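You operate a simulated robot arm through the tools that you are given. There is no shell and no other tool.

You are at the controls of a simulated robot arm. One attempt, no reset.

JOB
Press the crest and brim pads down to their fit in one pull.
Fine: crest in the slot next to the lever, brim in the one beside it; hands clear of the slots; lever back to OPEN, then each pad in its own pocket. Set down upright: what you pick out.

The check looks at the end state, three seconds after you hand in, the way a careful person would. Anything else that was tipped, shoved, dropped, spilled or broken makes it a failure.

ROBOT AND FRAMES
A 6-joint arm with a two-finger parallel gripper, fixed in place. Base frame: the origin is on the floor under the middle of its stand, x ahead of it, y to its left, z up; the work surface is at about z = 808. Readings come in mm, degrees, newtons and seconds.
With the tool pointing down near the work surface it reaches from about 260 to 680 mm from the base axis. Its first joint turns from -66.0 to 66.0 degrees. Payload 2.9 kg.
Tool frame: the origin (TCP) lies between the finger pads and is the grasp point; the fingertips stand 30 mm ahead of it; z points along the fingers, y is the line along which they close. The gripper opens to 110 mm. The fingers are 20 mm wide and 10 mm thick; the gripper's body (48 by 112 mm) begins 55 mm behind the TCP.
Orientation is that of the tool frame in the base frame, as a unit quaternion [x, y, z, w]. With the fingers straight down and closing along the base's y, the tool's x points along the base's -x, its y along +y and its z along -z.

CONTROLS
- The arm moves only by the tool arm_command. Its argument "series" is text: rows parted by semicolons, each of 7 numbers parted by spaces: the shift along the tool's x, y, z in units of 40 mm (1.0 is 40 mm), then the turn, a rotation vector about the tool's x, y, z in units of 5 degrees (1.0 is 5 degrees), then the opening in per cent of the stroke, from 0 (shut) to 100 (fully open). In form: tx ty tz wx wy wz hand; .... A call has 1 to 20 rows; each row shifts and turns the commanded pose from where the row before left it, along the tool's axes as they then stand. A call with a number of a shift or a turn outside -1 to 1 is refused whole. A row lasts 0.2 s, in which the tool goes at most 50 mm and 8.6 degrees; a call with a longer step from one row to the next is refused whole, and so is a gripper value outside its range. Where a pose cannot be reached the arm comes as near as it can. A force on the tool above 90 N (or 10 N above the force at the start of the call, whichever is more), or a blocked arm, ends the call early, and 0.2 s more pass. The fingers move at their own pace (about 108 mm/s each) and stop on an object; they squeeze with about 26 N. The grip force told is the motor's: it shows also when the fingers shut on nothing. Time passes only in rows, and 0.2 s behind the last, so rows that do not move let the fingers close. It gives the time, the measured TCP pose, the force on the tool (base axes), the opening and the grip force at its end, in the units of the frame above (readings bear some noise), with the torque about the TCP (base axes, N m) and any sound that the robot's microphone picked up, and new pictures: "views" is both (left out), scene, wrist or none.
- Cameras (640 x 400 px; columns grow to the right, rows downward): "scene" is fixed at [75.8, 429.3, 1388.5]; the picture's right is [-0.80, -0.60, 0.00], its down [-0.32, 0.42, -0.85] and it looks along [0.51, -0.68, -0.53] (base axes); focal length 319 px, centre (320, 200). "wrist" rides on the gripper at [72, 17, -103] in the tool frame; the picture's right is [-0.23, 0.97, 0.00], its down [-0.76, -0.18, -0.62] and it looks along [-0.61, -0.14, 0.78] (tool axes); focal length 222 px, centre (320, 200). There is no depth. A picture from a camera that has moved, and an enlarged one, comes with that camera's place and axes in the base frame and with its lens.
- enlarge(camera, box): a new picture of the part [left, top, right, bottom] of that camera's present view, enlarged. It takes no simulated time.
- finish_job(): hands the job in; it is judged then, once.

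Places have to be worked out from the pictures, the camera data and where the tool is seen. Open the gripper and draw the arm clear of the work before you hand the job in, unless the task says otherwise.

The tools are called after ">>>" as name(argument=value, ...) on one line, values as JSON. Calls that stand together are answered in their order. arm_command: Moves the arm, as the interface text tells. Its arguments: {"type":"object","properties":{"series":{"type":"string"},"views":{"type":"string","enum":["both","scene","wrist","none"]}},"required":["series"]} The other tools are called the same way: enlarge (camera, box) takes an enlarged picture of a part of a camera's view; finish_job () hands the job in.

At the start:

```text
time_s: 0.0
position: [445.1, 108.7, 1218.6]
ee_rot: [0.0, 1.0, -0.001, 0.0]
force: [0.0, -0.1, -0.9]
wrist_torque: [0.01, 0.02, -0.01]
gripper_width: 110.1
gripper_force: 0.1
```

scene: 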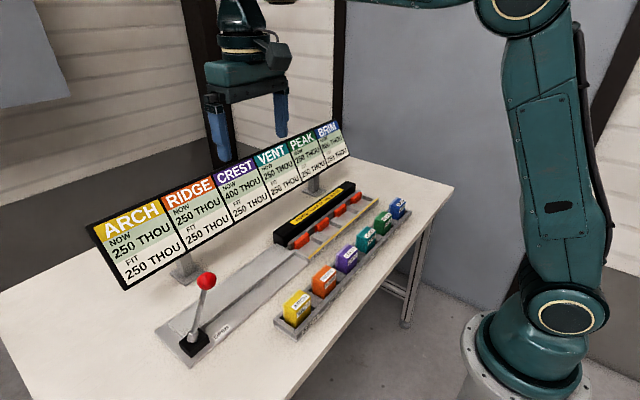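
wrist: 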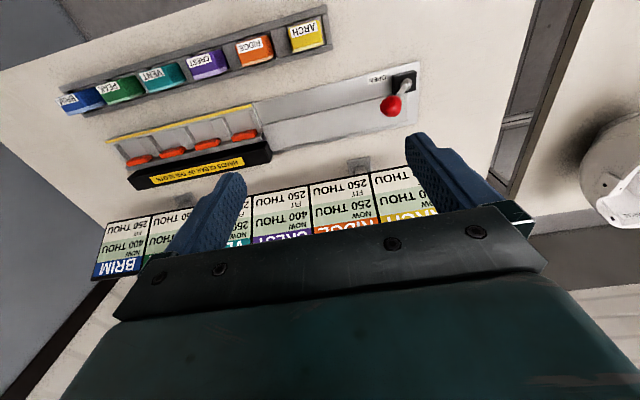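

I'll start by looking closely at the sign, the press and the pads before moving.

>>> enlarge(camera="scene", box=[80, 110, 360, 290])

>>> enlarge(camera="scene", box=[140, 170, 420, 370])

>>> enlarge(camera="wrist", box=[50, 0, 350, 200])

>>> enlarge(camera="wrist", box=[220, 0, 440, 140])

```text
2.22 times, centred on (220, 200) of scene
camera zoom: at [75.8, 429.3, 1388.5], right [-0.8, -0.6, 0.0], down [-0.32, 0.42, -0.85], along [0.51, -0.68, -0.53], focal length 710 px, centre (542, 200)
```

zoom: 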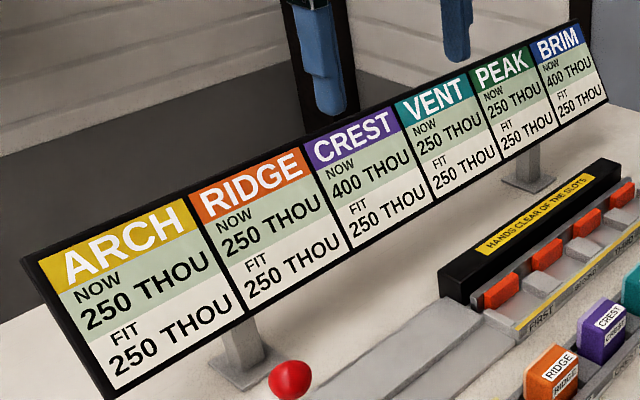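

```text
2.00 times, centred on (280, 270) of scene
camera zoom: at [75.8, 429.3, 1388.5], right [-0.8, -0.6, 0.0], down [-0.32, 0.42, -0.85], along [0.51, -0.68, -0.53], focal length 639 px, centre (400, 60)
```

zoom: 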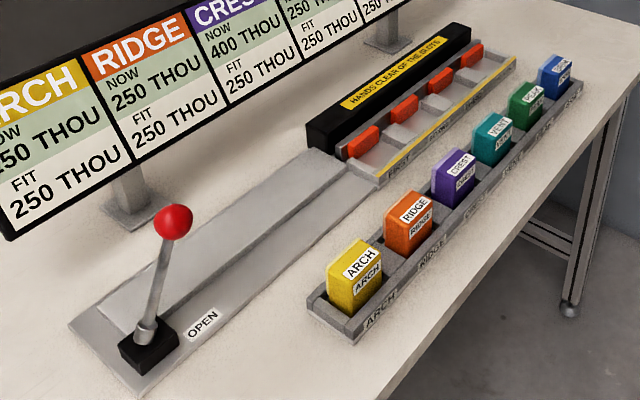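

```text
2.00 times, centred on (200, 100) of wrist
camera zoom: at [373.6, 126.5, 1321.3], right [0.23, 0.97, 0.0], down [0.76, -0.18, 0.62], along [0.61, -0.14, -0.78], focal length 444 px, centre (560, 400)
```

zoom: 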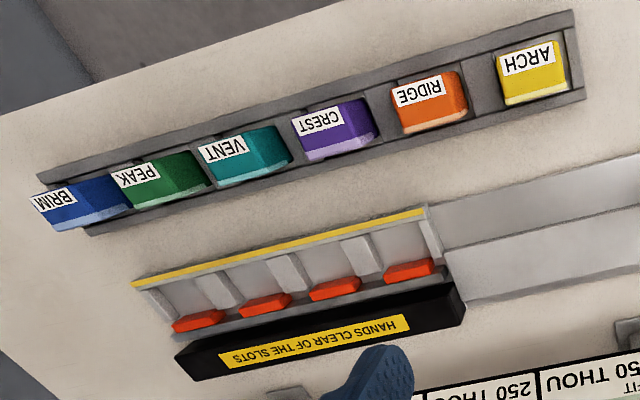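

```text
2.86 times, centred on (330, 70) of wrist
camera zoom: at [373.6, 126.5, 1321.3], right [0.23, 0.97, 0.0], down [0.76, -0.18, 0.62], along [0.61, -0.14, -0.78], focal length 635 px, centre (291, 571)
```

zoom: 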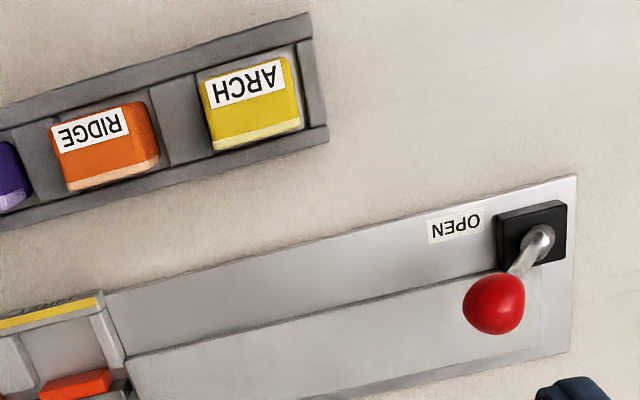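

The sign shows crest and brim at 400 thou (fit 250) and the others already at fit. From triangulation the rack is at x≈385, the slots are at y≈-90 to -380 and x≈500, and the lever base is near (500, 271). I'll move the wrist camera closer to the lever for a better view.

>>> arm_command(series="0.386 0.711 0.614 0 0 0 100; 0.386 0.711 0.614 0 0 0 100; 0.386 0.711 0.614 0 0 0 100; 0.386 0.711 0.614 0 0 0 100; 0.386 0.711 0.614 0 0 0 100; 0.386 0.711 0.614 0 0 0 100; 0.386 0.711 0.614 0 0 0 100; 0 0 0 0 0 0 100", views="both")

```text
time_s: 1.8
position: [339.2, 307.5, 1042.4]
ee_rot: [0.0, 1.0, 0.0, 0.0]
force: [0.9, -0.1, -0.6]
wrist_torque: [0.02, 0.0, -0.01]
gripper_width: 110.1
gripper_force: 0.0
camera wrist: at [267.8, 325.6, 1146.0], right [0.23, 0.97, 0.0], down [0.76, -0.18, 0.62], along [0.61, -0.14, -0.78], focal length 222 px, centre (320, 200)
```

scene: 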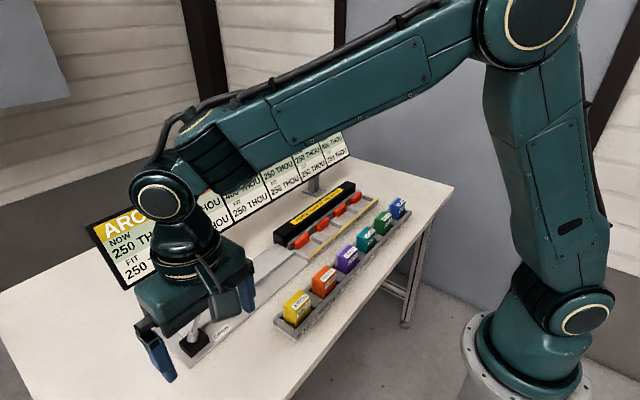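
wrist: 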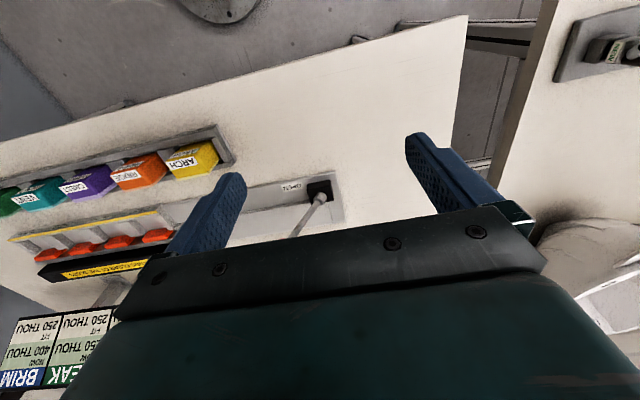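

The gripper hides the knob from here, so I'll shift forward to bring the lever up into the clear part of the wrist view.

>>> arm_command(series="-0.79 -0.36 -0.11 0 0 0 100; -0.79 -0.36 -0.11 0 0 0 100; -0.79 -0.36 -0.11 0 0 0 100; -0.79 -0.36 -0.11 0 0 0 100; 0 0 0 0 0 0 100", views="both")

```text
time_s: 3.0
position: [464.7, 247.5, 1062.4]
ee_rot: [-0.001, 1.0, 0.001, 0.0]
force: [0.0, -0.2, 0.4]
wrist_torque: [0.01, 0.04, 0.03]
gripper_width: 110.2
gripper_force: 0.0
camera wrist: at [392.0, 265.6, 1164.6], right [0.23, 0.97, 0.0], down [0.76, -0.18, 0.62], along [0.61, -0.14, -0.78], focal length 222 px, centre (320, 200)
```

scene: 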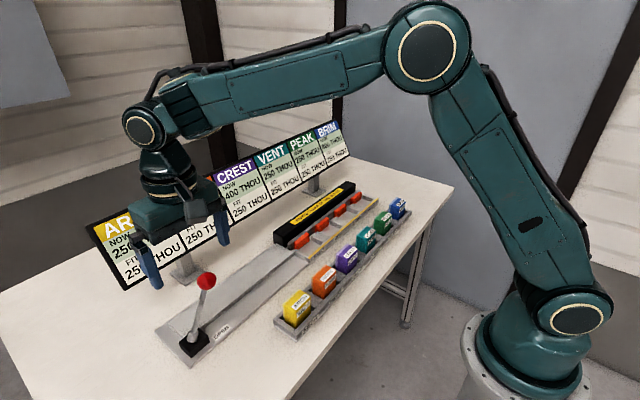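
wrist: 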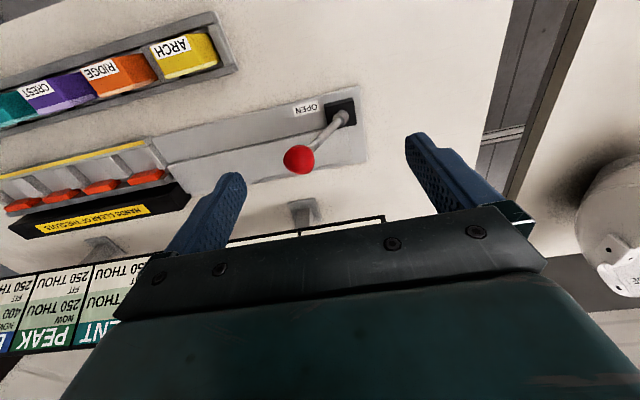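

>>> enlarge(camera="wrist", box=[140, 70, 380, 220])

>>> enlarge(camera="wrist", box=[260, 80, 380, 180])

>>> enlarge(camera="scene", box=[150, 230, 330, 370])

>>> enlarge(camera="scene", box=[260, 170, 420, 270])

```text
2.67 times, centred on (260, 145) of wrist
camera zoom: at [392.0, 265.6, 1164.6], right [0.23, 0.97, 0.0], down [0.76, -0.18, 0.62], along [0.61, -0.14, -0.78], focal length 592 px, centre (480, 347)
```

zoom: 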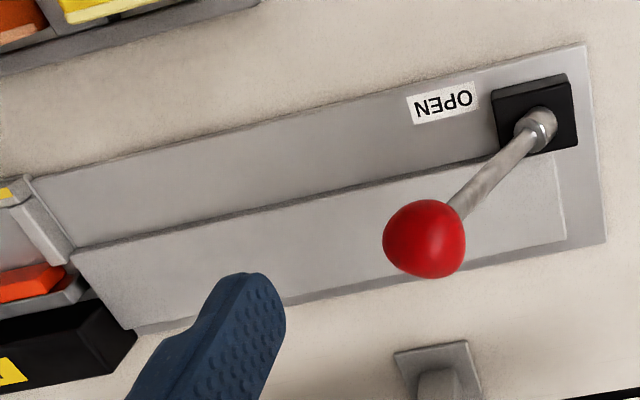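

```text
4.00 times, centred on (320, 130) of wrist
camera zoom: at [392.0, 265.6, 1164.6], right [0.23, 0.97, 0.0], down [0.76, -0.18, 0.62], along [0.61, -0.14, -0.78], focal length 888 px, centre (320, 480)
```

zoom: 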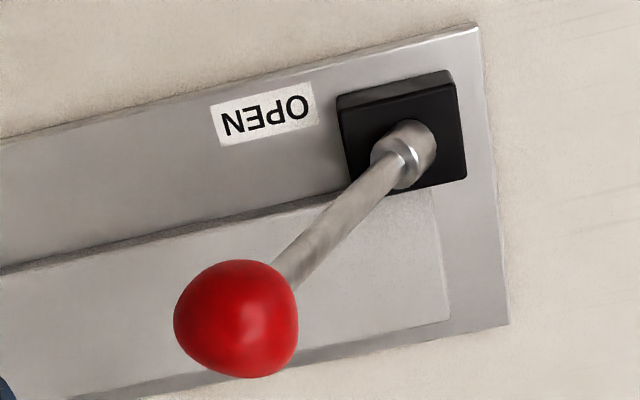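

```text
2.86 times, centred on (240, 300) of scene
camera zoom: at [75.8, 429.3, 1388.5], right [-0.8, -0.6, 0.0], down [-0.32, 0.42, -0.85], along [0.51, -0.68, -0.53], focal length 913 px, centre (549, -86)
```

zoom: 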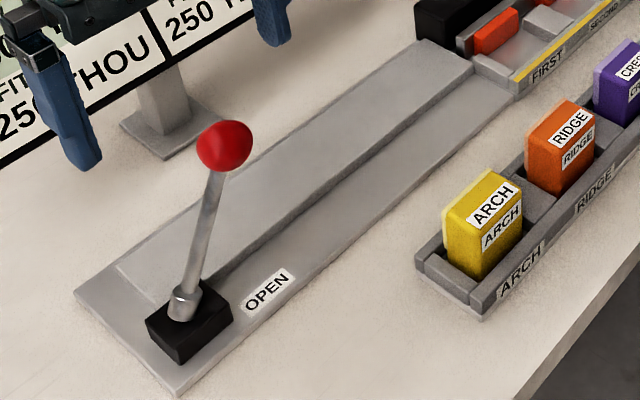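

```text
4.00 times, centred on (340, 220) of scene
camera zoom: at [75.8, 429.3, 1388.5], right [-0.8, -0.6, 0.0], down [-0.32, 0.42, -0.85], along [0.51, -0.68, -0.53], focal length 1278 px, centre (240, 120)
```

zoom: 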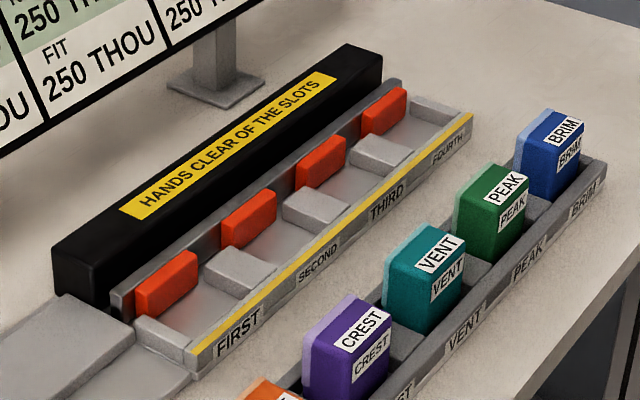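

I'll zoom in on the pads and the slots to judge their shape and how they sit.

>>> enlarge(camera="scene", box=[325, 190, 415, 280])

>>> enlarge(camera="scene", box=[265, 190, 345, 260])

>>> enlarge(camera="wrist", box=[0, 20, 240, 180])

```text
4.44 times, centred on (370, 235) of scene
camera zoom: at [75.8, 429.3, 1388.5], right [-0.8, -0.6, 0.0], down [-0.32, 0.42, -0.85], along [0.51, -0.68, -0.53], focal length 1420 px, centre (98, 44)
```

zoom: 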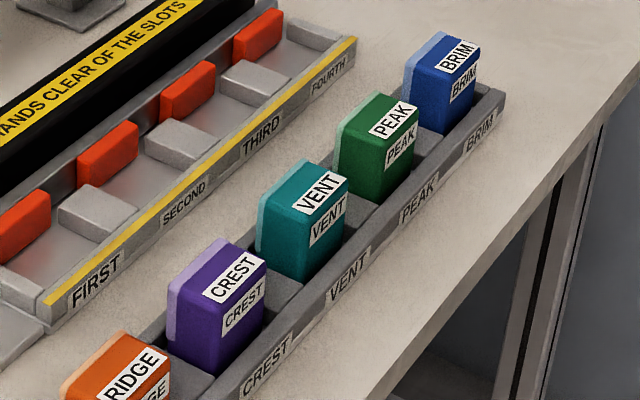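

```text
5.71 times, centred on (305, 225) of scene
camera zoom: at [75.8, 429.3, 1388.5], right [-0.8, -0.6, 0.0], down [-0.32, 0.42, -0.85], along [0.51, -0.68, -0.53], focal length 1825 px, centre (406, 57)
```

zoom: 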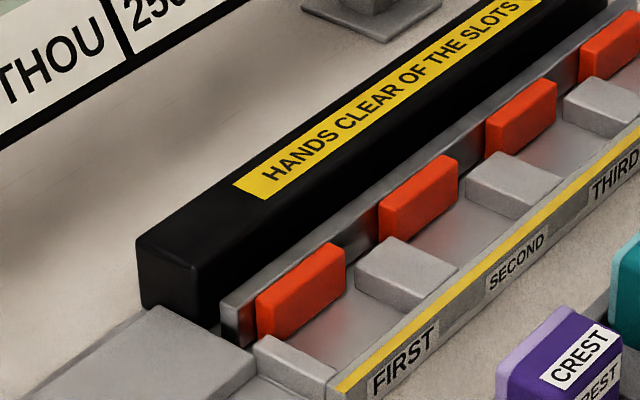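

```text
2.50 times, centred on (120, 100) of wrist
camera zoom: at [392.0, 265.6, 1164.6], right [0.23, 0.97, 0.0], down [0.76, -0.18, 0.62], along [0.61, -0.14, -0.78], focal length 555 px, centre (820, 450)
```

zoom: 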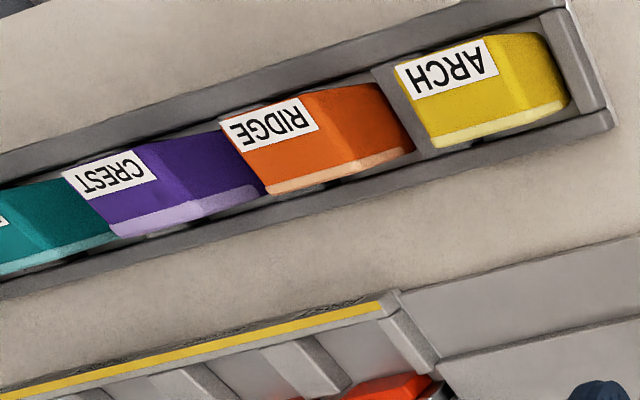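

The crest pad lies near (387, -98). I'll move over it to measure the pad, pocket and slot from close up.

>>> arm_command(series="0.172 -0.972 0.228 0 0 0 100; 0.172 -0.972 0.228 0 0 0 100; 0.172 -0.972 0.228 0 0 0 100; 0.172 -0.972 0.228 0 0 0 100; 0.172 -0.972 0.228 0 0 0 100; 0.172 -0.972 0.228 0 0 0 100; 0.172 -0.972 0.228 0 0 0 100; 0.172 -0.972 0.228 0 0 0 100; 0.172 -0.972 0.228 0 0 0 100; 0 0 0 0 0 0 100", views="both")

```text
time_s: 5.2
position: [400.5, -101.6, 979.7]
ee_rot: [-0.002, 1.0, 0.0, 0.0]
force: [0.4, 0.1, -0.4]
wrist_torque: [0.01, 0.0, 0.0]
gripper_width: 110.0
gripper_force: 0.0
camera wrist: at [328.6, -84.0, 1082.0], right [0.23, 0.97, 0.0], down [0.76, -0.18, 0.62], along [0.61, -0.14, -0.78], focal length 222 px, centre (320, 200)
```

scene: 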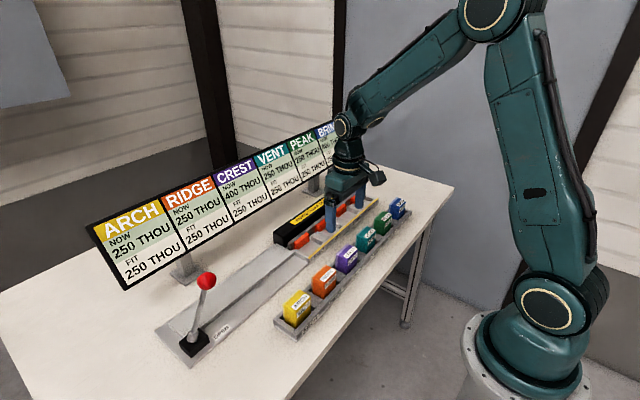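
wrist: 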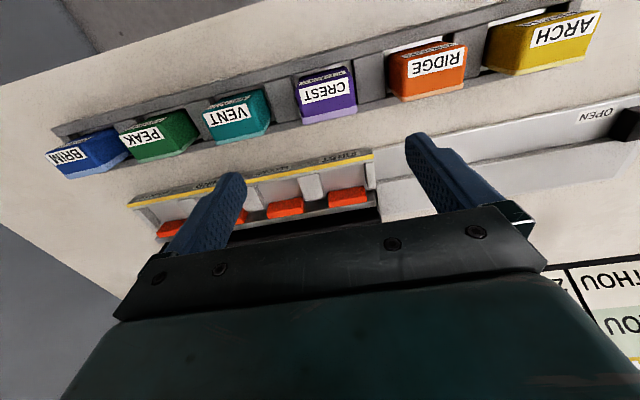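

>>> enlarge(camera="wrist", box=[280, 50, 380, 140])

>>> enlarge(camera="wrist", box=[230, 140, 390, 220])

>>> enlarge(camera="wrist", box=[40, 80, 200, 190])

```text
4.44 times, centred on (330, 95) of wrist
camera zoom: at [328.6, -84.0, 1082.0], right [0.23, 0.97, 0.0], down [0.76, -0.18, 0.62], along [0.61, -0.14, -0.78], focal length 987 px, centre (276, 667)
```

zoom: 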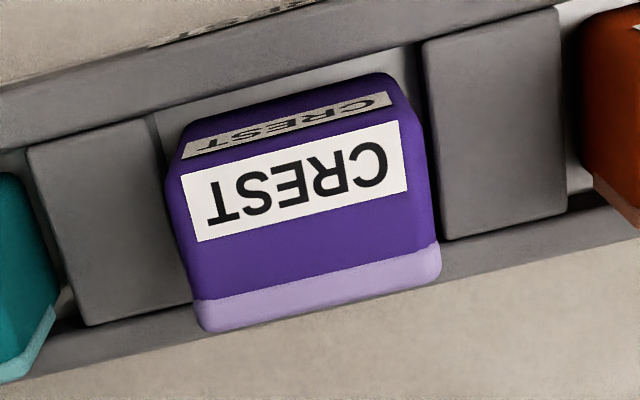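

```text
4.00 times, centred on (310, 180) of wrist
camera zoom: at [328.6, -84.0, 1082.0], right [0.23, 0.97, 0.0], down [0.76, -0.18, 0.62], along [0.61, -0.14, -0.78], focal length 888 px, centre (360, 280)
```

zoom: 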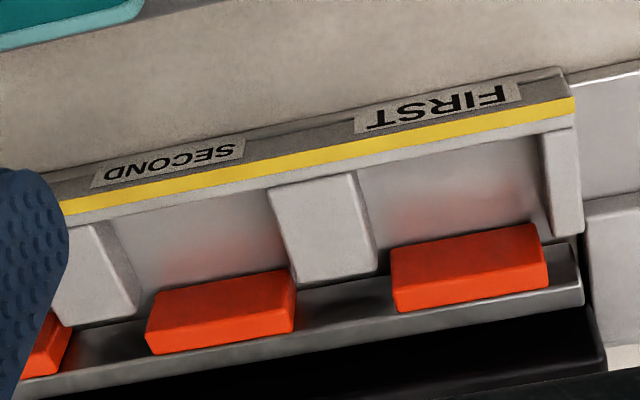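

```text
3.64 times, centred on (120, 135) of wrist
camera zoom: at [328.6, -84.0, 1082.0], right [0.23, 0.97, 0.0], down [0.76, -0.18, 0.62], along [0.61, -0.14, -0.78], focal length 808 px, centre (1047, 436)
```

zoom: 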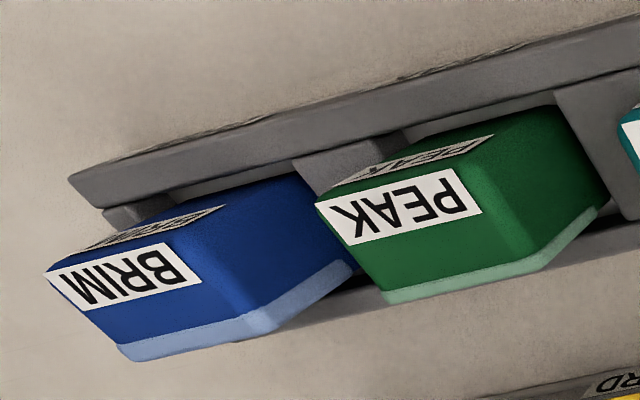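

Slot 1 spans roughly y −120 to −60, with the wall at x≈478 and the ram at about 510. The gap against the 30 mm pad is tight, so I'll zoom further to measure the ram face.

>>> enlarge(camera="scene", box=[285, 205, 335, 255])

>>> enlarge(camera="wrist", box=[290, 145, 390, 215])

>>> enlarge(camera="scene", box=[325, 230, 375, 280])

```text
8.00 times, centred on (310, 230) of scene
camera zoom: at [75.8, 429.3, 1388.5], right [-0.8, -0.6, 0.0], down [-0.32, 0.42, -0.85], along [0.51, -0.68, -0.53], focal length 2555 px, centre (400, -40)
```

zoom: 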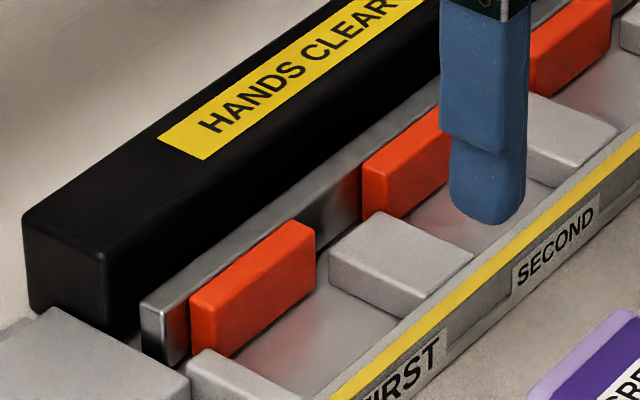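

```text
5.71 times, centred on (340, 180) of wrist
camera zoom: at [328.6, -84.0, 1082.0], right [0.23, 0.97, 0.0], down [0.76, -0.18, 0.62], along [0.61, -0.14, -0.78], focal length 1269 px, centre (206, 314)
```

zoom: 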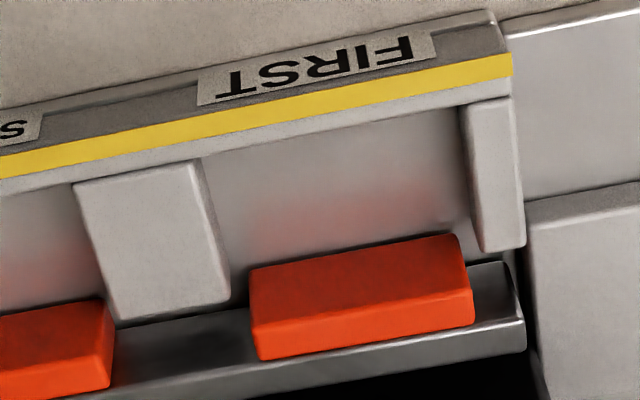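

```text
8.00 times, centred on (350, 255) of scene
camera zoom: at [75.8, 429.3, 1388.5], right [-0.8, -0.6, 0.0], down [-0.32, 0.42, -0.85], along [0.51, -0.68, -0.53], focal length 2555 px, centre (80, -240)
```

zoom: 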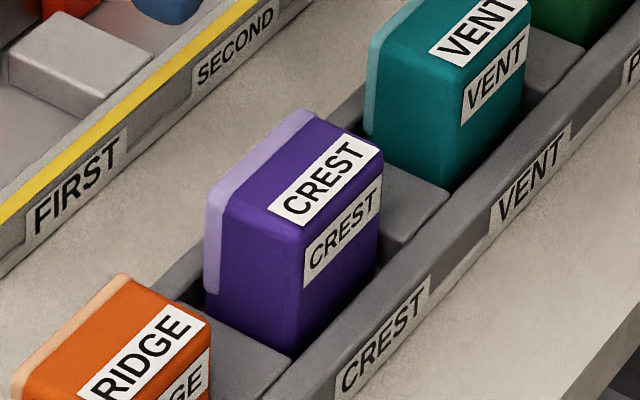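

The ram face is at about x=528 (z 814–838) and the wall at about 478, so there is about 50 mm for the 30 mm pad. Divider tops are at about z=833 and pad tops at about 870. I'll move over the crest with a partial opening so the fingers clear its neighbours, then check alignment.

>>> arm_command(series="0.256 0.141 0.42 0 0 0 68; 0.256 0.141 0.42 0 0 0 68; 0 0 0 0 0 0 68; 0 0 0 0 0 0 68", views="both")

```text
time_s: 6.2
position: [380.6, -90.3, 949.0]
ee_rot: [-0.001, 1.0, 0.0, 0.0]
force: [-0.3, 0.8, 0.1]
wrist_torque: [0.02, 0.0, 0.04]
gripper_width: 75.0
gripper_force: 0.1
camera wrist: at [307.9, -72.4, 1051.6], right [0.23, 0.97, 0.0], down [0.76, -0.18, 0.62], along [0.61, -0.14, -0.78], focal length 222 px, centre (320, 200)
```

scene: 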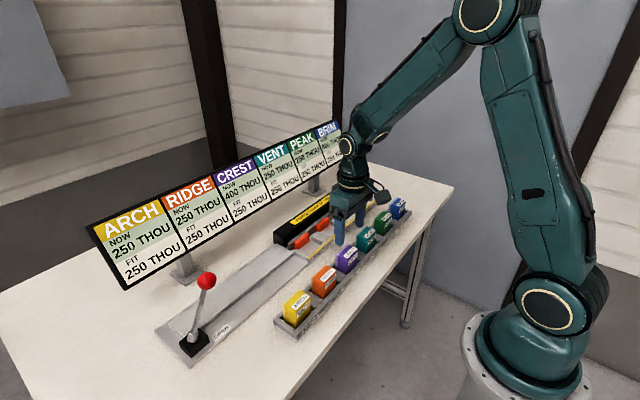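
wrist: 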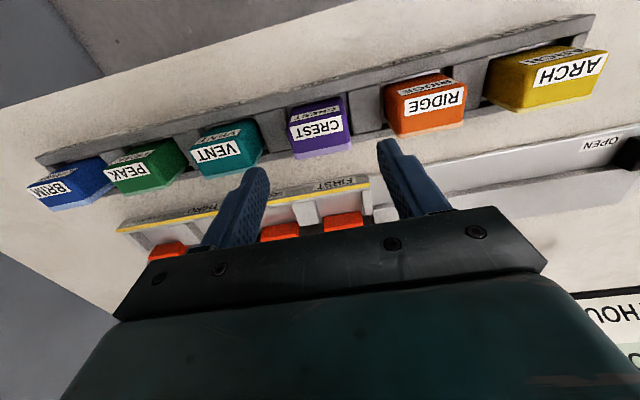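

>>> enlarge(camera="wrist", box=[270, 85, 370, 170])

>>> enlarge(camera="wrist", box=[20, 140, 180, 220])

```text
4.71 times, centred on (320, 128) of wrist
camera zoom: at [307.9, -72.4, 1051.6], right [0.23, 0.97, 0.0], down [0.76, -0.18, 0.62], along [0.61, -0.14, -0.78], focal length 1045 px, centre (320, 541)
```

zoom: 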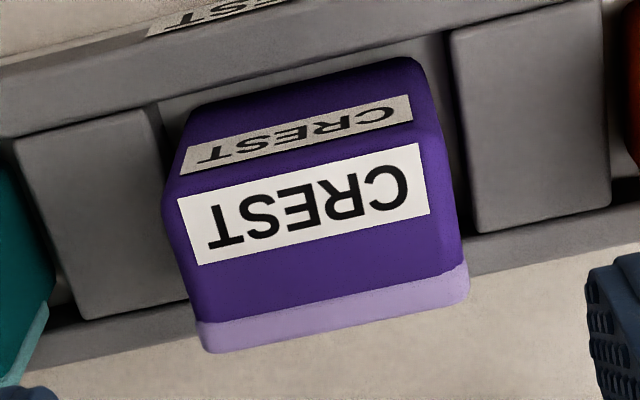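

```text
4.00 times, centred on (100, 180) of wrist
camera zoom: at [307.9, -72.4, 1051.6], right [0.23, 0.97, 0.0], down [0.76, -0.18, 0.62], along [0.61, -0.14, -0.78], focal length 888 px, centre (1200, 280)
```

zoom: 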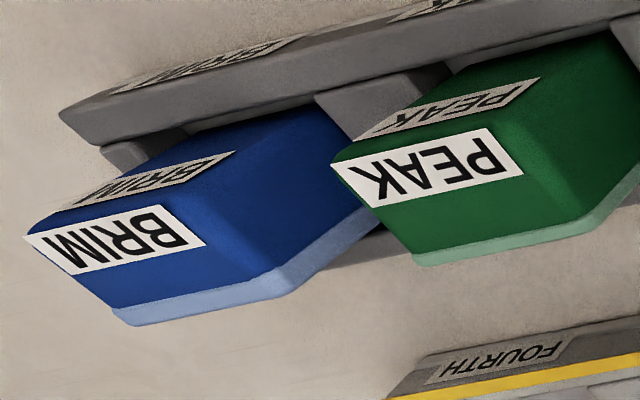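

The crest top is at about z=867, spanning x 368–400 and y −116 to −65, so my TCP is centred on it. I'll descend to a grip with the tips at about z=842, above the divider tops, and close on the sides of the pad.

>>> arm_command(series="0 0 0.6 0 0 0 68; 0 0 0.6 0 0 0 68; 0 0 0.5 0 0 0 68; 0 0 0.225 0 0 0 68; 0 0 0 0 0 0 68", views="both")

```text
time_s: 7.4
position: [381.2, -89.0, 870.5]
ee_rot: [0.0, 1.0, 0.0, 0.0]
force: [-0.3, 0.3, 0.1]
wrist_torque: [-0.01, 0.02, 0.01]
gripper_width: 74.6
gripper_force: 0.1
camera wrist: at [308.9, -71.4, 973.8], right [0.23, 0.97, 0.0], down [0.76, -0.18, 0.62], along [0.61, -0.14, -0.78], focal length 222 px, centre (320, 200)
```

scene: 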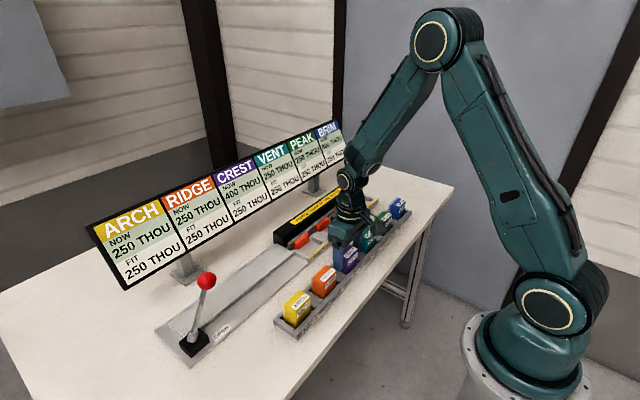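
wrist: 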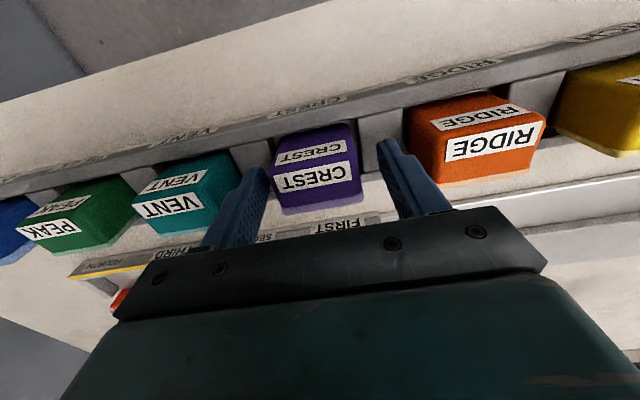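

The pad sits between the fingers with room either side. I'm closing on it now.

>>> arm_command(series="0 0 0 0 0 0 0; 0 0 0 0 0 0 0; 0 0 0 0 0 0 0", views="wrist")

```text
time_s: 8.2
position: [379.9, -89.5, 872.2]
ee_rot: [-0.002, 1.0, 0.001, 0.0]
force: [-0.5, -0.6, -0.7]
wrist_torque: [0.0, -0.01, -0.03]
gripper_width: 53.1
gripper_force: 26.4
camera wrist: at [308.8, -71.4, 974.0], right [0.23, 0.97, 0.0], down [0.76, -0.18, 0.62], along [0.61, -0.14, -0.78], focal length 222 px, centre (320, 200)
```

wrist: 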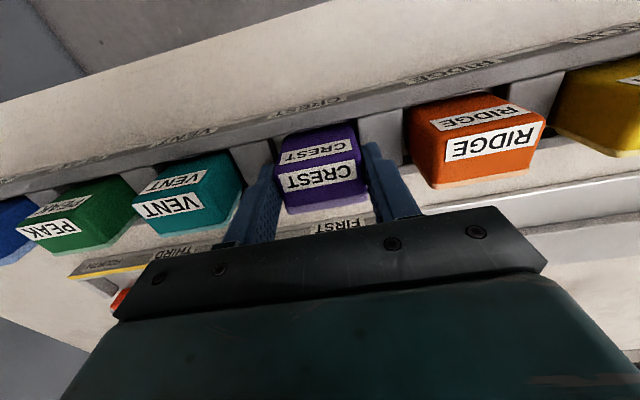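

The crest is gripped at 53 mm wide. I'll lift it straight up and carry it forward to above the first slot at a safe height.

>>> arm_command(series="0 0 -0.3 0 0 0 0; 0 0 -0.7 0 0 0 0; 0 0 -0.95 0 0 0 0; -0.58 0 0 0 0 0 0; -0.58 0 0 0 0 0 0; -0.58 0 0 0 0 0 0; -0.58 0 0 0 0 0 0; -0.58 0 0 0 0 0 0; 0 0 0 0 0 0 0", views="both")

```text
time_s: 10.2
position: [499.7, -88.5, 951.1]
ee_rot: [-0.001, 1.0, 0.0, 0.0]
force: [-0.3, 0.1, -0.6]
wrist_torque: [0.0, 0.01, -0.02]
gripper_width: 52.7
gripper_force: 25.8
camera wrist: at [426.6, -70.6, 1053.3], right [0.23, 0.97, 0.0], down [0.76, -0.18, 0.62], along [0.61, -0.14, -0.78], focal length 222 px, centre (320, 200)
```

scene: 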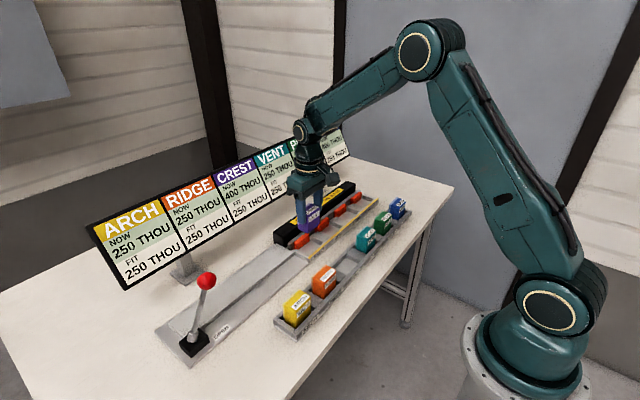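
wrist: 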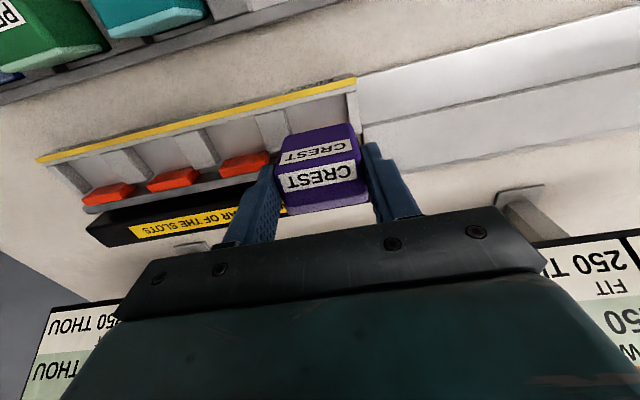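

>>> enlarge(camera="wrist", box=[230, 60, 390, 170])

>>> enlarge(camera="wrist", box=[90, 90, 290, 210])

>>> enlarge(camera="scene", box=[270, 180, 350, 260])

```text
3.64 times, centred on (310, 115) of wrist
camera zoom: at [426.6, -70.6, 1053.3], right [0.23, 0.97, 0.0], down [0.76, -0.18, 0.62], along [0.61, -0.14, -0.78], focal length 808 px, centre (356, 509)
```

zoom: 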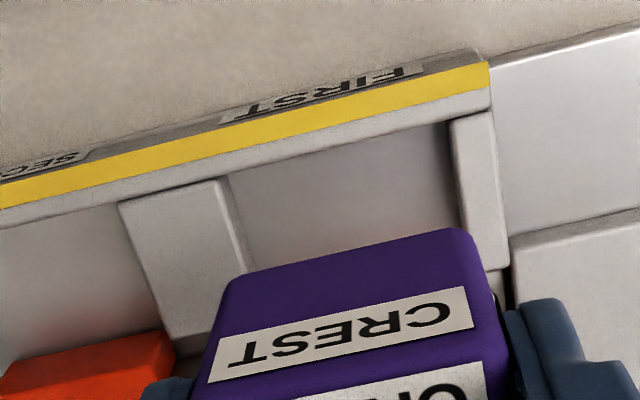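

```text
3.20 times, centred on (190, 150) of wrist
camera zoom: at [426.6, -70.6, 1053.3], right [0.23, 0.97, 0.0], down [0.76, -0.18, 0.62], along [0.61, -0.14, -0.78], focal length 711 px, centre (736, 360)
```

zoom: 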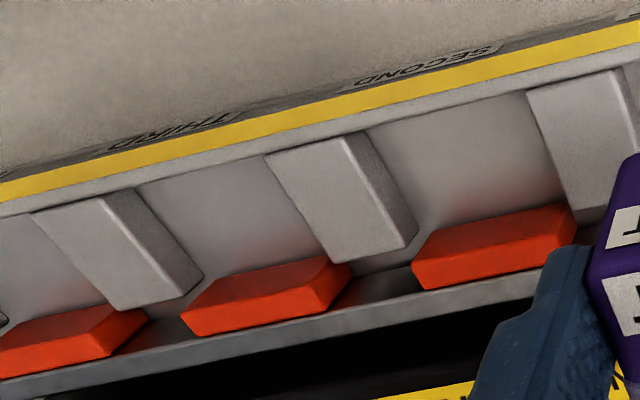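

```text
5.00 times, centred on (310, 220) of scene
camera zoom: at [75.8, 429.3, 1388.5], right [-0.8, -0.6, 0.0], down [-0.32, 0.42, -0.85], along [0.51, -0.68, -0.53], focal length 1597 px, centre (370, 100)
```

zoom: 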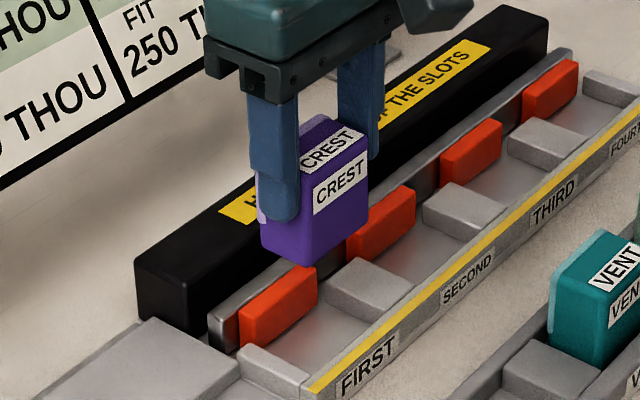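

The slot spans y −120.4 to −58, centred at −89, and the pad is centred on it with its back face just behind the wall at about x=480. I'll lower it most of the way and then feel for the floor.

>>> arm_command(series="0 -0.015 0.5 0 0 0 0; 0 0 0.5 0 0 0 0; 0 0 0.4 0 0 0 0; 0 0 0.2 0 0 0 0; 0 0 0 0 0 0 0", views="both")

>>> enlarge(camera="wrist", box=[230, 60, 390, 170])

>>> enlarge(camera="scene", box=[270, 180, 350, 260])

```text
time_s: 11.4
position: [498.4, -89.8, 885.5]
ee_rot: [0.0, 1.0, 0.0, 0.0]
force: [-0.8, -0.8, 0.5]
wrist_torque: [0.01, -0.02, -0.06]
gripper_width: 52.9
gripper_force: 26.0
camera wrist: at [426.4, -71.2, 988.8], right [0.23, 0.97, 0.0], down [0.76, -0.18, 0.62], along [0.61, -0.14, -0.78], focal length 222 px, centre (320, 200)
```

scene: 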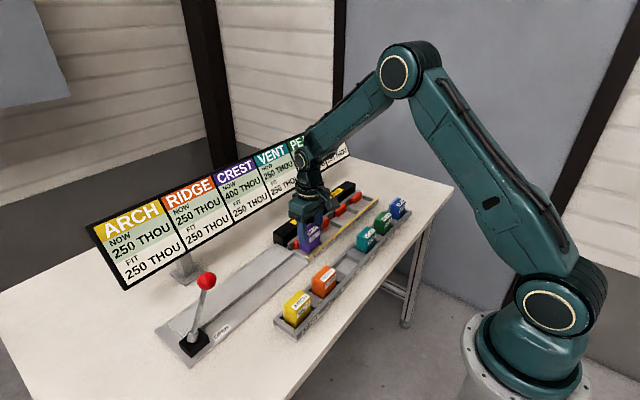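
wrist: 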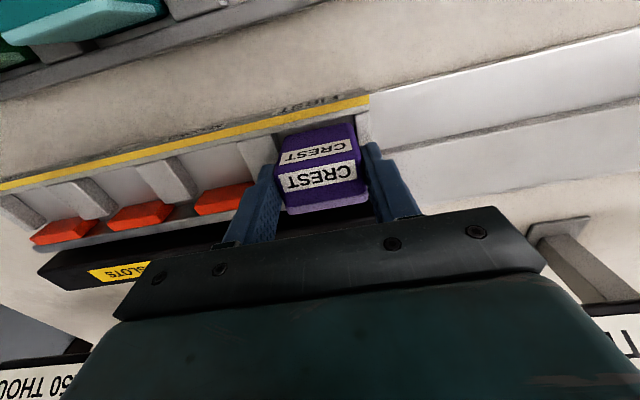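

```text
3.64 times, centred on (310, 115) of wrist
camera zoom: at [426.4, -71.2, 988.8], right [0.23, 0.97, 0.0], down [0.76, -0.18, 0.62], along [0.61, -0.14, -0.78], focal length 808 px, centre (356, 509)
```

zoom: 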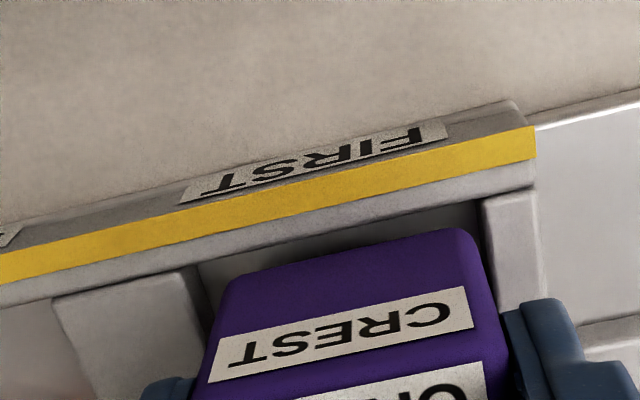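

```text
5.00 times, centred on (310, 220) of scene
camera zoom: at [75.8, 429.3, 1388.5], right [-0.8, -0.6, 0.0], down [-0.32, 0.42, -0.85], along [0.51, -0.68, -0.53], focal length 1597 px, centre (370, 100)
```

zoom: 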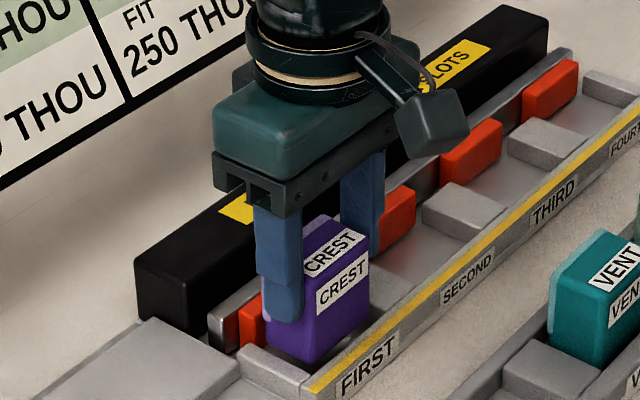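

The pad is entering the slot with clearance on both sides. I'll lower slowly in small steps, watching the force.

>>> arm_command(series="0 0 0.1 0 0 0 0; 0 0 0.1 0 0 0 0; 0 0 0.05 0 0 0 0; 0 0 0 0 0 0 0", views="wrist")

```text
time_s: 12.4
position: [497.9, -89.6, 875.2]
ee_rot: [-0.001, 1.0, -0.001, 0.001]
force: [-0.7, -0.1, -0.8]
wrist_torque: [-0.01, 0.0, 0.01]
gripper_width: 52.8
gripper_force: 25.9
camera wrist: at [425.6, -70.8, 978.8], right [0.23, 0.97, 0.0], down [0.76, -0.18, 0.62], along [0.61, -0.14, -0.78], focal length 222 px, centre (320, 200)
```

wrist: 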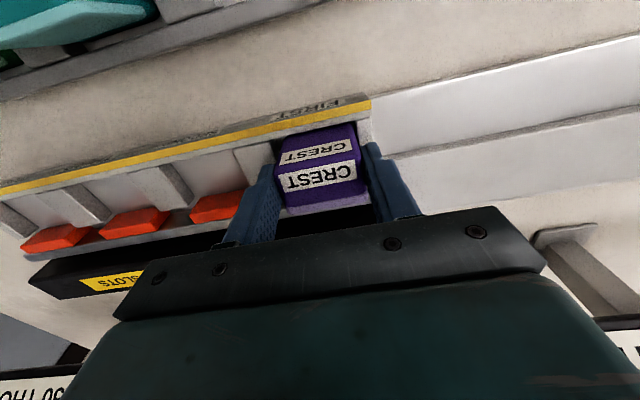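

>>> arm_command(series="0 0 0.025 0 0 0 0; 0 0 0.025 0 0 0 0; 0 0 0.025 0 0 0 0; 0 0 0 0 0 0 0", views="none")

```text
time_s: 13.4
position: [498.3, -89.8, 872.6]
ee_rot: [0.0, 1.0, -0.001, 0.0]
force: [0.5, 0.8, -0.7]
wrist_torque: [-0.01, 0.0, 0.0]
gripper_width: 53.1
gripper_force: 25.8
```

>>> arm_command(series="0 0 0.025 0 0 0 0; 0 0 0.025 0 0 0 0; 0 0 0 0 0 0 0", views="none")

```text
time_s: 14.2
position: [498.1, -90.3, 870.9]
ee_rot: [0.0, 1.0, 0.0, 0.0]
force: [-5.7, 0.9, 12.0]
wrist_torque: [0.07, 0.28, -0.02]
gripper_width: 53.0
gripper_force: 25.9
```

The floor contact shows 12 N upward with the pad seated at TCP z≈871. I'm easing off slightly and opening the fingers.

>>> arm_command(series="0 0 -0.02 0 0 0 0; 0 0 0 0 0 0 66; 0 0 0 0 0 0 66; 0 0 0 0 0 0 66", views="both")

>>> enlarge(camera="wrist", box=[230, 60, 390, 220])

>>> enlarge(camera="scene", box=[270, 180, 350, 260])

```text
time_s: 15.2
position: [499.0, -90.6, 870.9]
ee_rot: [0.0, 1.0, 0.0, -0.001]
force: [0.0, -0.4, -0.6]
wrist_torque: [-0.01, 0.0, 0.0]
gripper_width: 72.6
gripper_force: 0.1
camera wrist: at [426.6, -72.4, 974.2], right [0.23, 0.97, 0.0], down [0.76, -0.18, 0.62], along [0.61, -0.14, -0.78], focal length 222 px, centre (320, 200)
```

scene: 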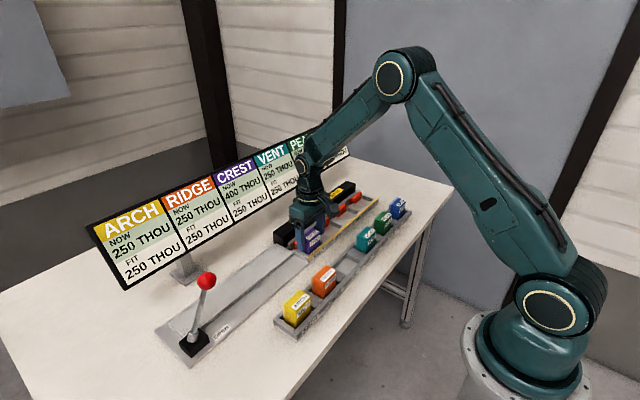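
wrist: 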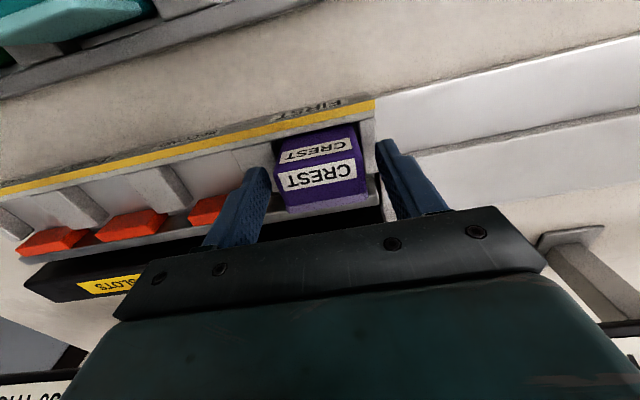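

```text
2.50 times, centred on (310, 140) of wrist
camera zoom: at [426.6, -72.4, 974.2], right [0.23, 0.97, 0.0], down [0.76, -0.18, 0.62], along [0.61, -0.14, -0.78], focal length 555 px, centre (345, 350)
```

zoom: 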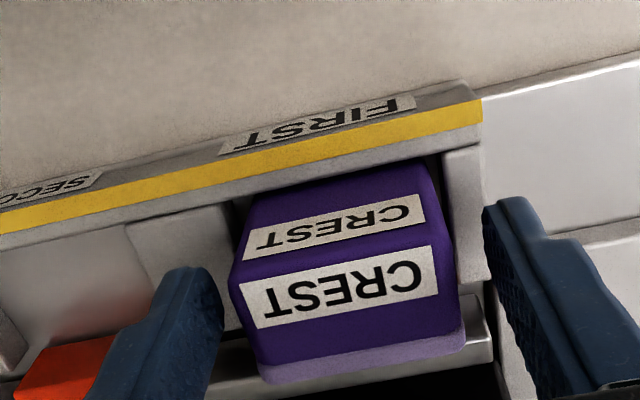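

```text
5.00 times, centred on (310, 220) of scene
camera zoom: at [75.8, 429.3, 1388.5], right [-0.8, -0.6, 0.0], down [-0.32, 0.42, -0.85], along [0.51, -0.68, -0.53], focal length 1597 px, centre (370, 100)
```

zoom: 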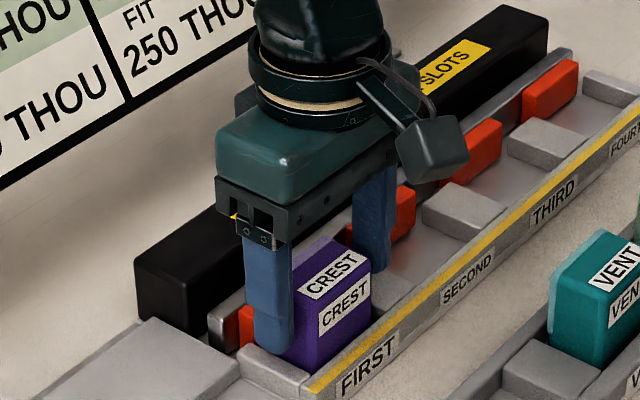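

The crest stands upright in slot 1. I'll lift straight off and move over toward the brim pad to measure its position.

>>> arm_command(series="0 0 -0.4 0 0 0 68; 0 0 -0.8 0 0 0 68; 0 0 -1 0 0 0 68; 0.414 -0.971 0 0 0 0 68; 0.414 -0.971 0 0 0 0 68; 0.414 -0.971 0 0 0 0 68; 0.414 -0.971 0 0 0 0 68; 0.414 -0.971 0 0 0 0 68; 0.414 -0.971 0 0 0 0 68; 0.414 -0.971 0 0 0 0 68; 0 0 0 0 0 0 68", views="both")

>>> enlarge(camera="wrist", box=[260, 70, 380, 180])

>>> enlarge(camera="scene", box=[270, 180, 350, 260])

```text
time_s: 17.6
position: [386.7, -363.9, 959.2]
ee_rot: [-0.001, 1.0, 0.001, 0.0]
force: [-0.9, 0.8, -0.4]
wrist_torque: [-0.01, -0.02, -0.04]
gripper_width: 74.8
gripper_force: 0.2
camera wrist: at [314.1, -345.4, 1061.4], right [0.23, 0.97, 0.0], down [0.76, -0.18, 0.62], along [0.61, -0.14, -0.78], focal length 222 px, centre (320, 200)
```

scene: 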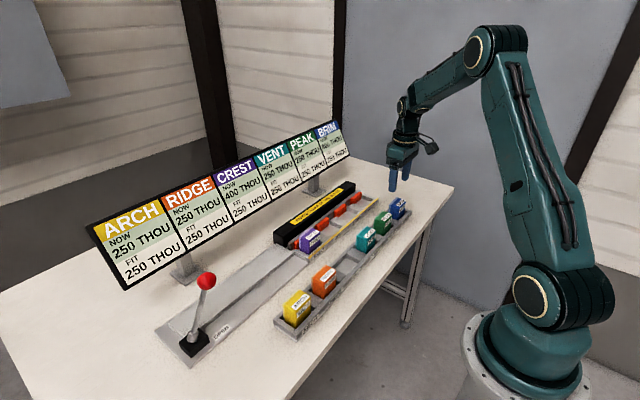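
wrist: 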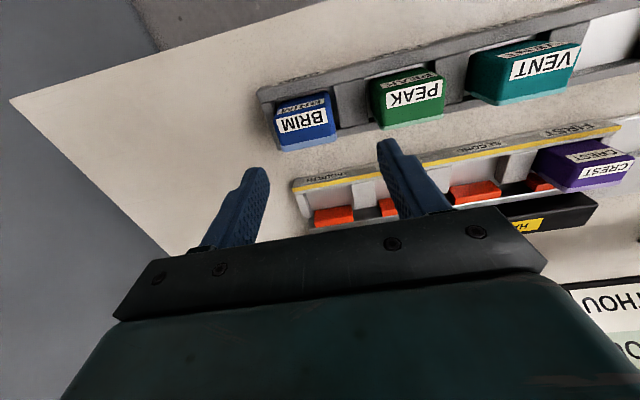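

```text
3.64 times, centred on (320, 125) of wrist
camera zoom: at [314.1, -345.4, 1061.4], right [0.23, 0.97, 0.0], down [0.76, -0.18, 0.62], along [0.61, -0.14, -0.78], focal length 808 px, centre (320, 473)
```

zoom: 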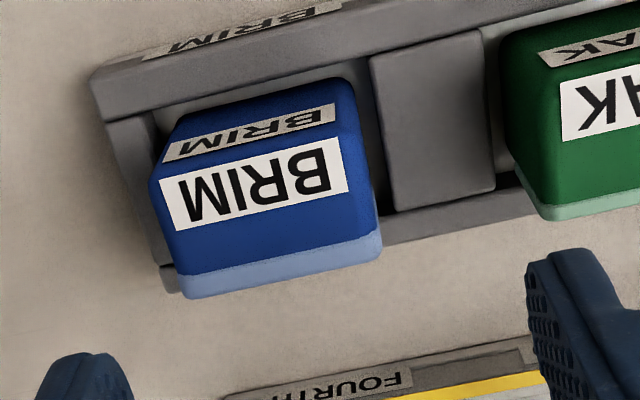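

```text
5.00 times, centred on (310, 220) of scene
camera zoom: at [75.8, 429.3, 1388.5], right [-0.8, -0.6, 0.0], down [-0.32, 0.42, -0.85], along [0.51, -0.68, -0.53], focal length 1597 px, centre (370, 100)
```

zoom: 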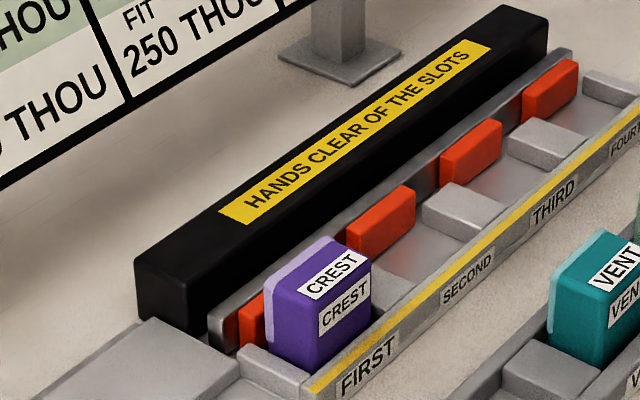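

The crest is well seated. The brim spans about y −402 to −348, so its centre is about −375, at the same x as the crest. I'll shift over it and recheck.

>>> arm_command(series="0 -0.35 0.5 0 0 0 68; 0 0 0 0 0 0 68; 0 0 0 0 0 0 68", views="both")

>>> enlarge(camera="wrist", box=[240, 80, 400, 200])

```text
time_s: 18.4
position: [383.2, -375.5, 938.5]
ee_rot: [0.0, 1.0, 0.0, 0.001]
force: [0.3, 0.0, 0.2]
wrist_torque: [-0.01, -0.01, 0.01]
gripper_width: 74.8
gripper_force: 0.0
camera wrist: at [312.8, -358.0, 1041.9], right [0.23, 0.97, 0.0], down [0.76, -0.18, 0.62], along [0.61, -0.14, -0.78], focal length 222 px, centre (320, 200)
```

scene: 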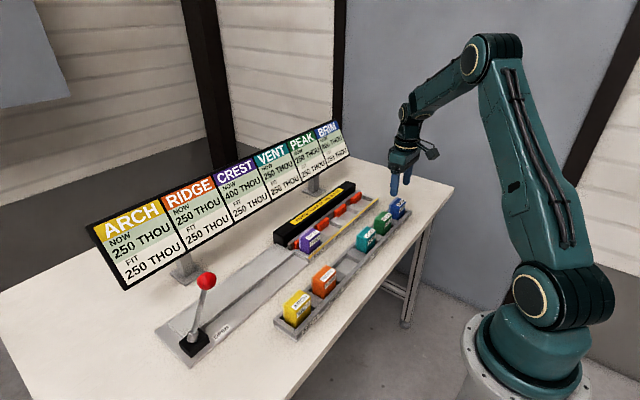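
wrist: 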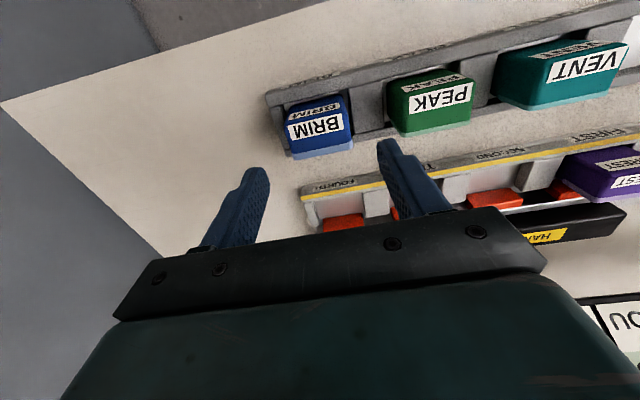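

```text
3.33 times, centred on (320, 140) of wrist
camera zoom: at [312.8, -358.0, 1041.9], right [0.23, 0.97, 0.0], down [0.76, -0.18, 0.62], along [0.61, -0.14, -0.78], focal length 740 px, centre (320, 400)
```

zoom: 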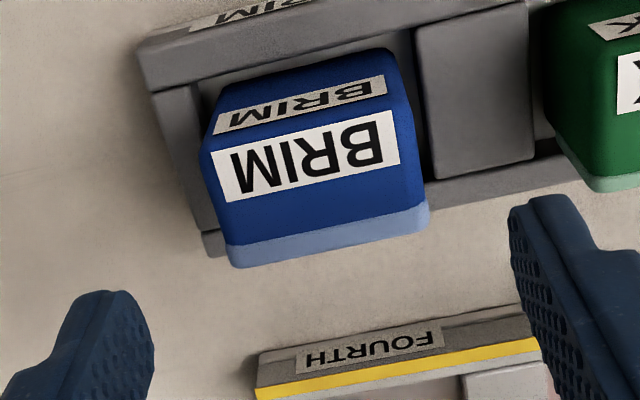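

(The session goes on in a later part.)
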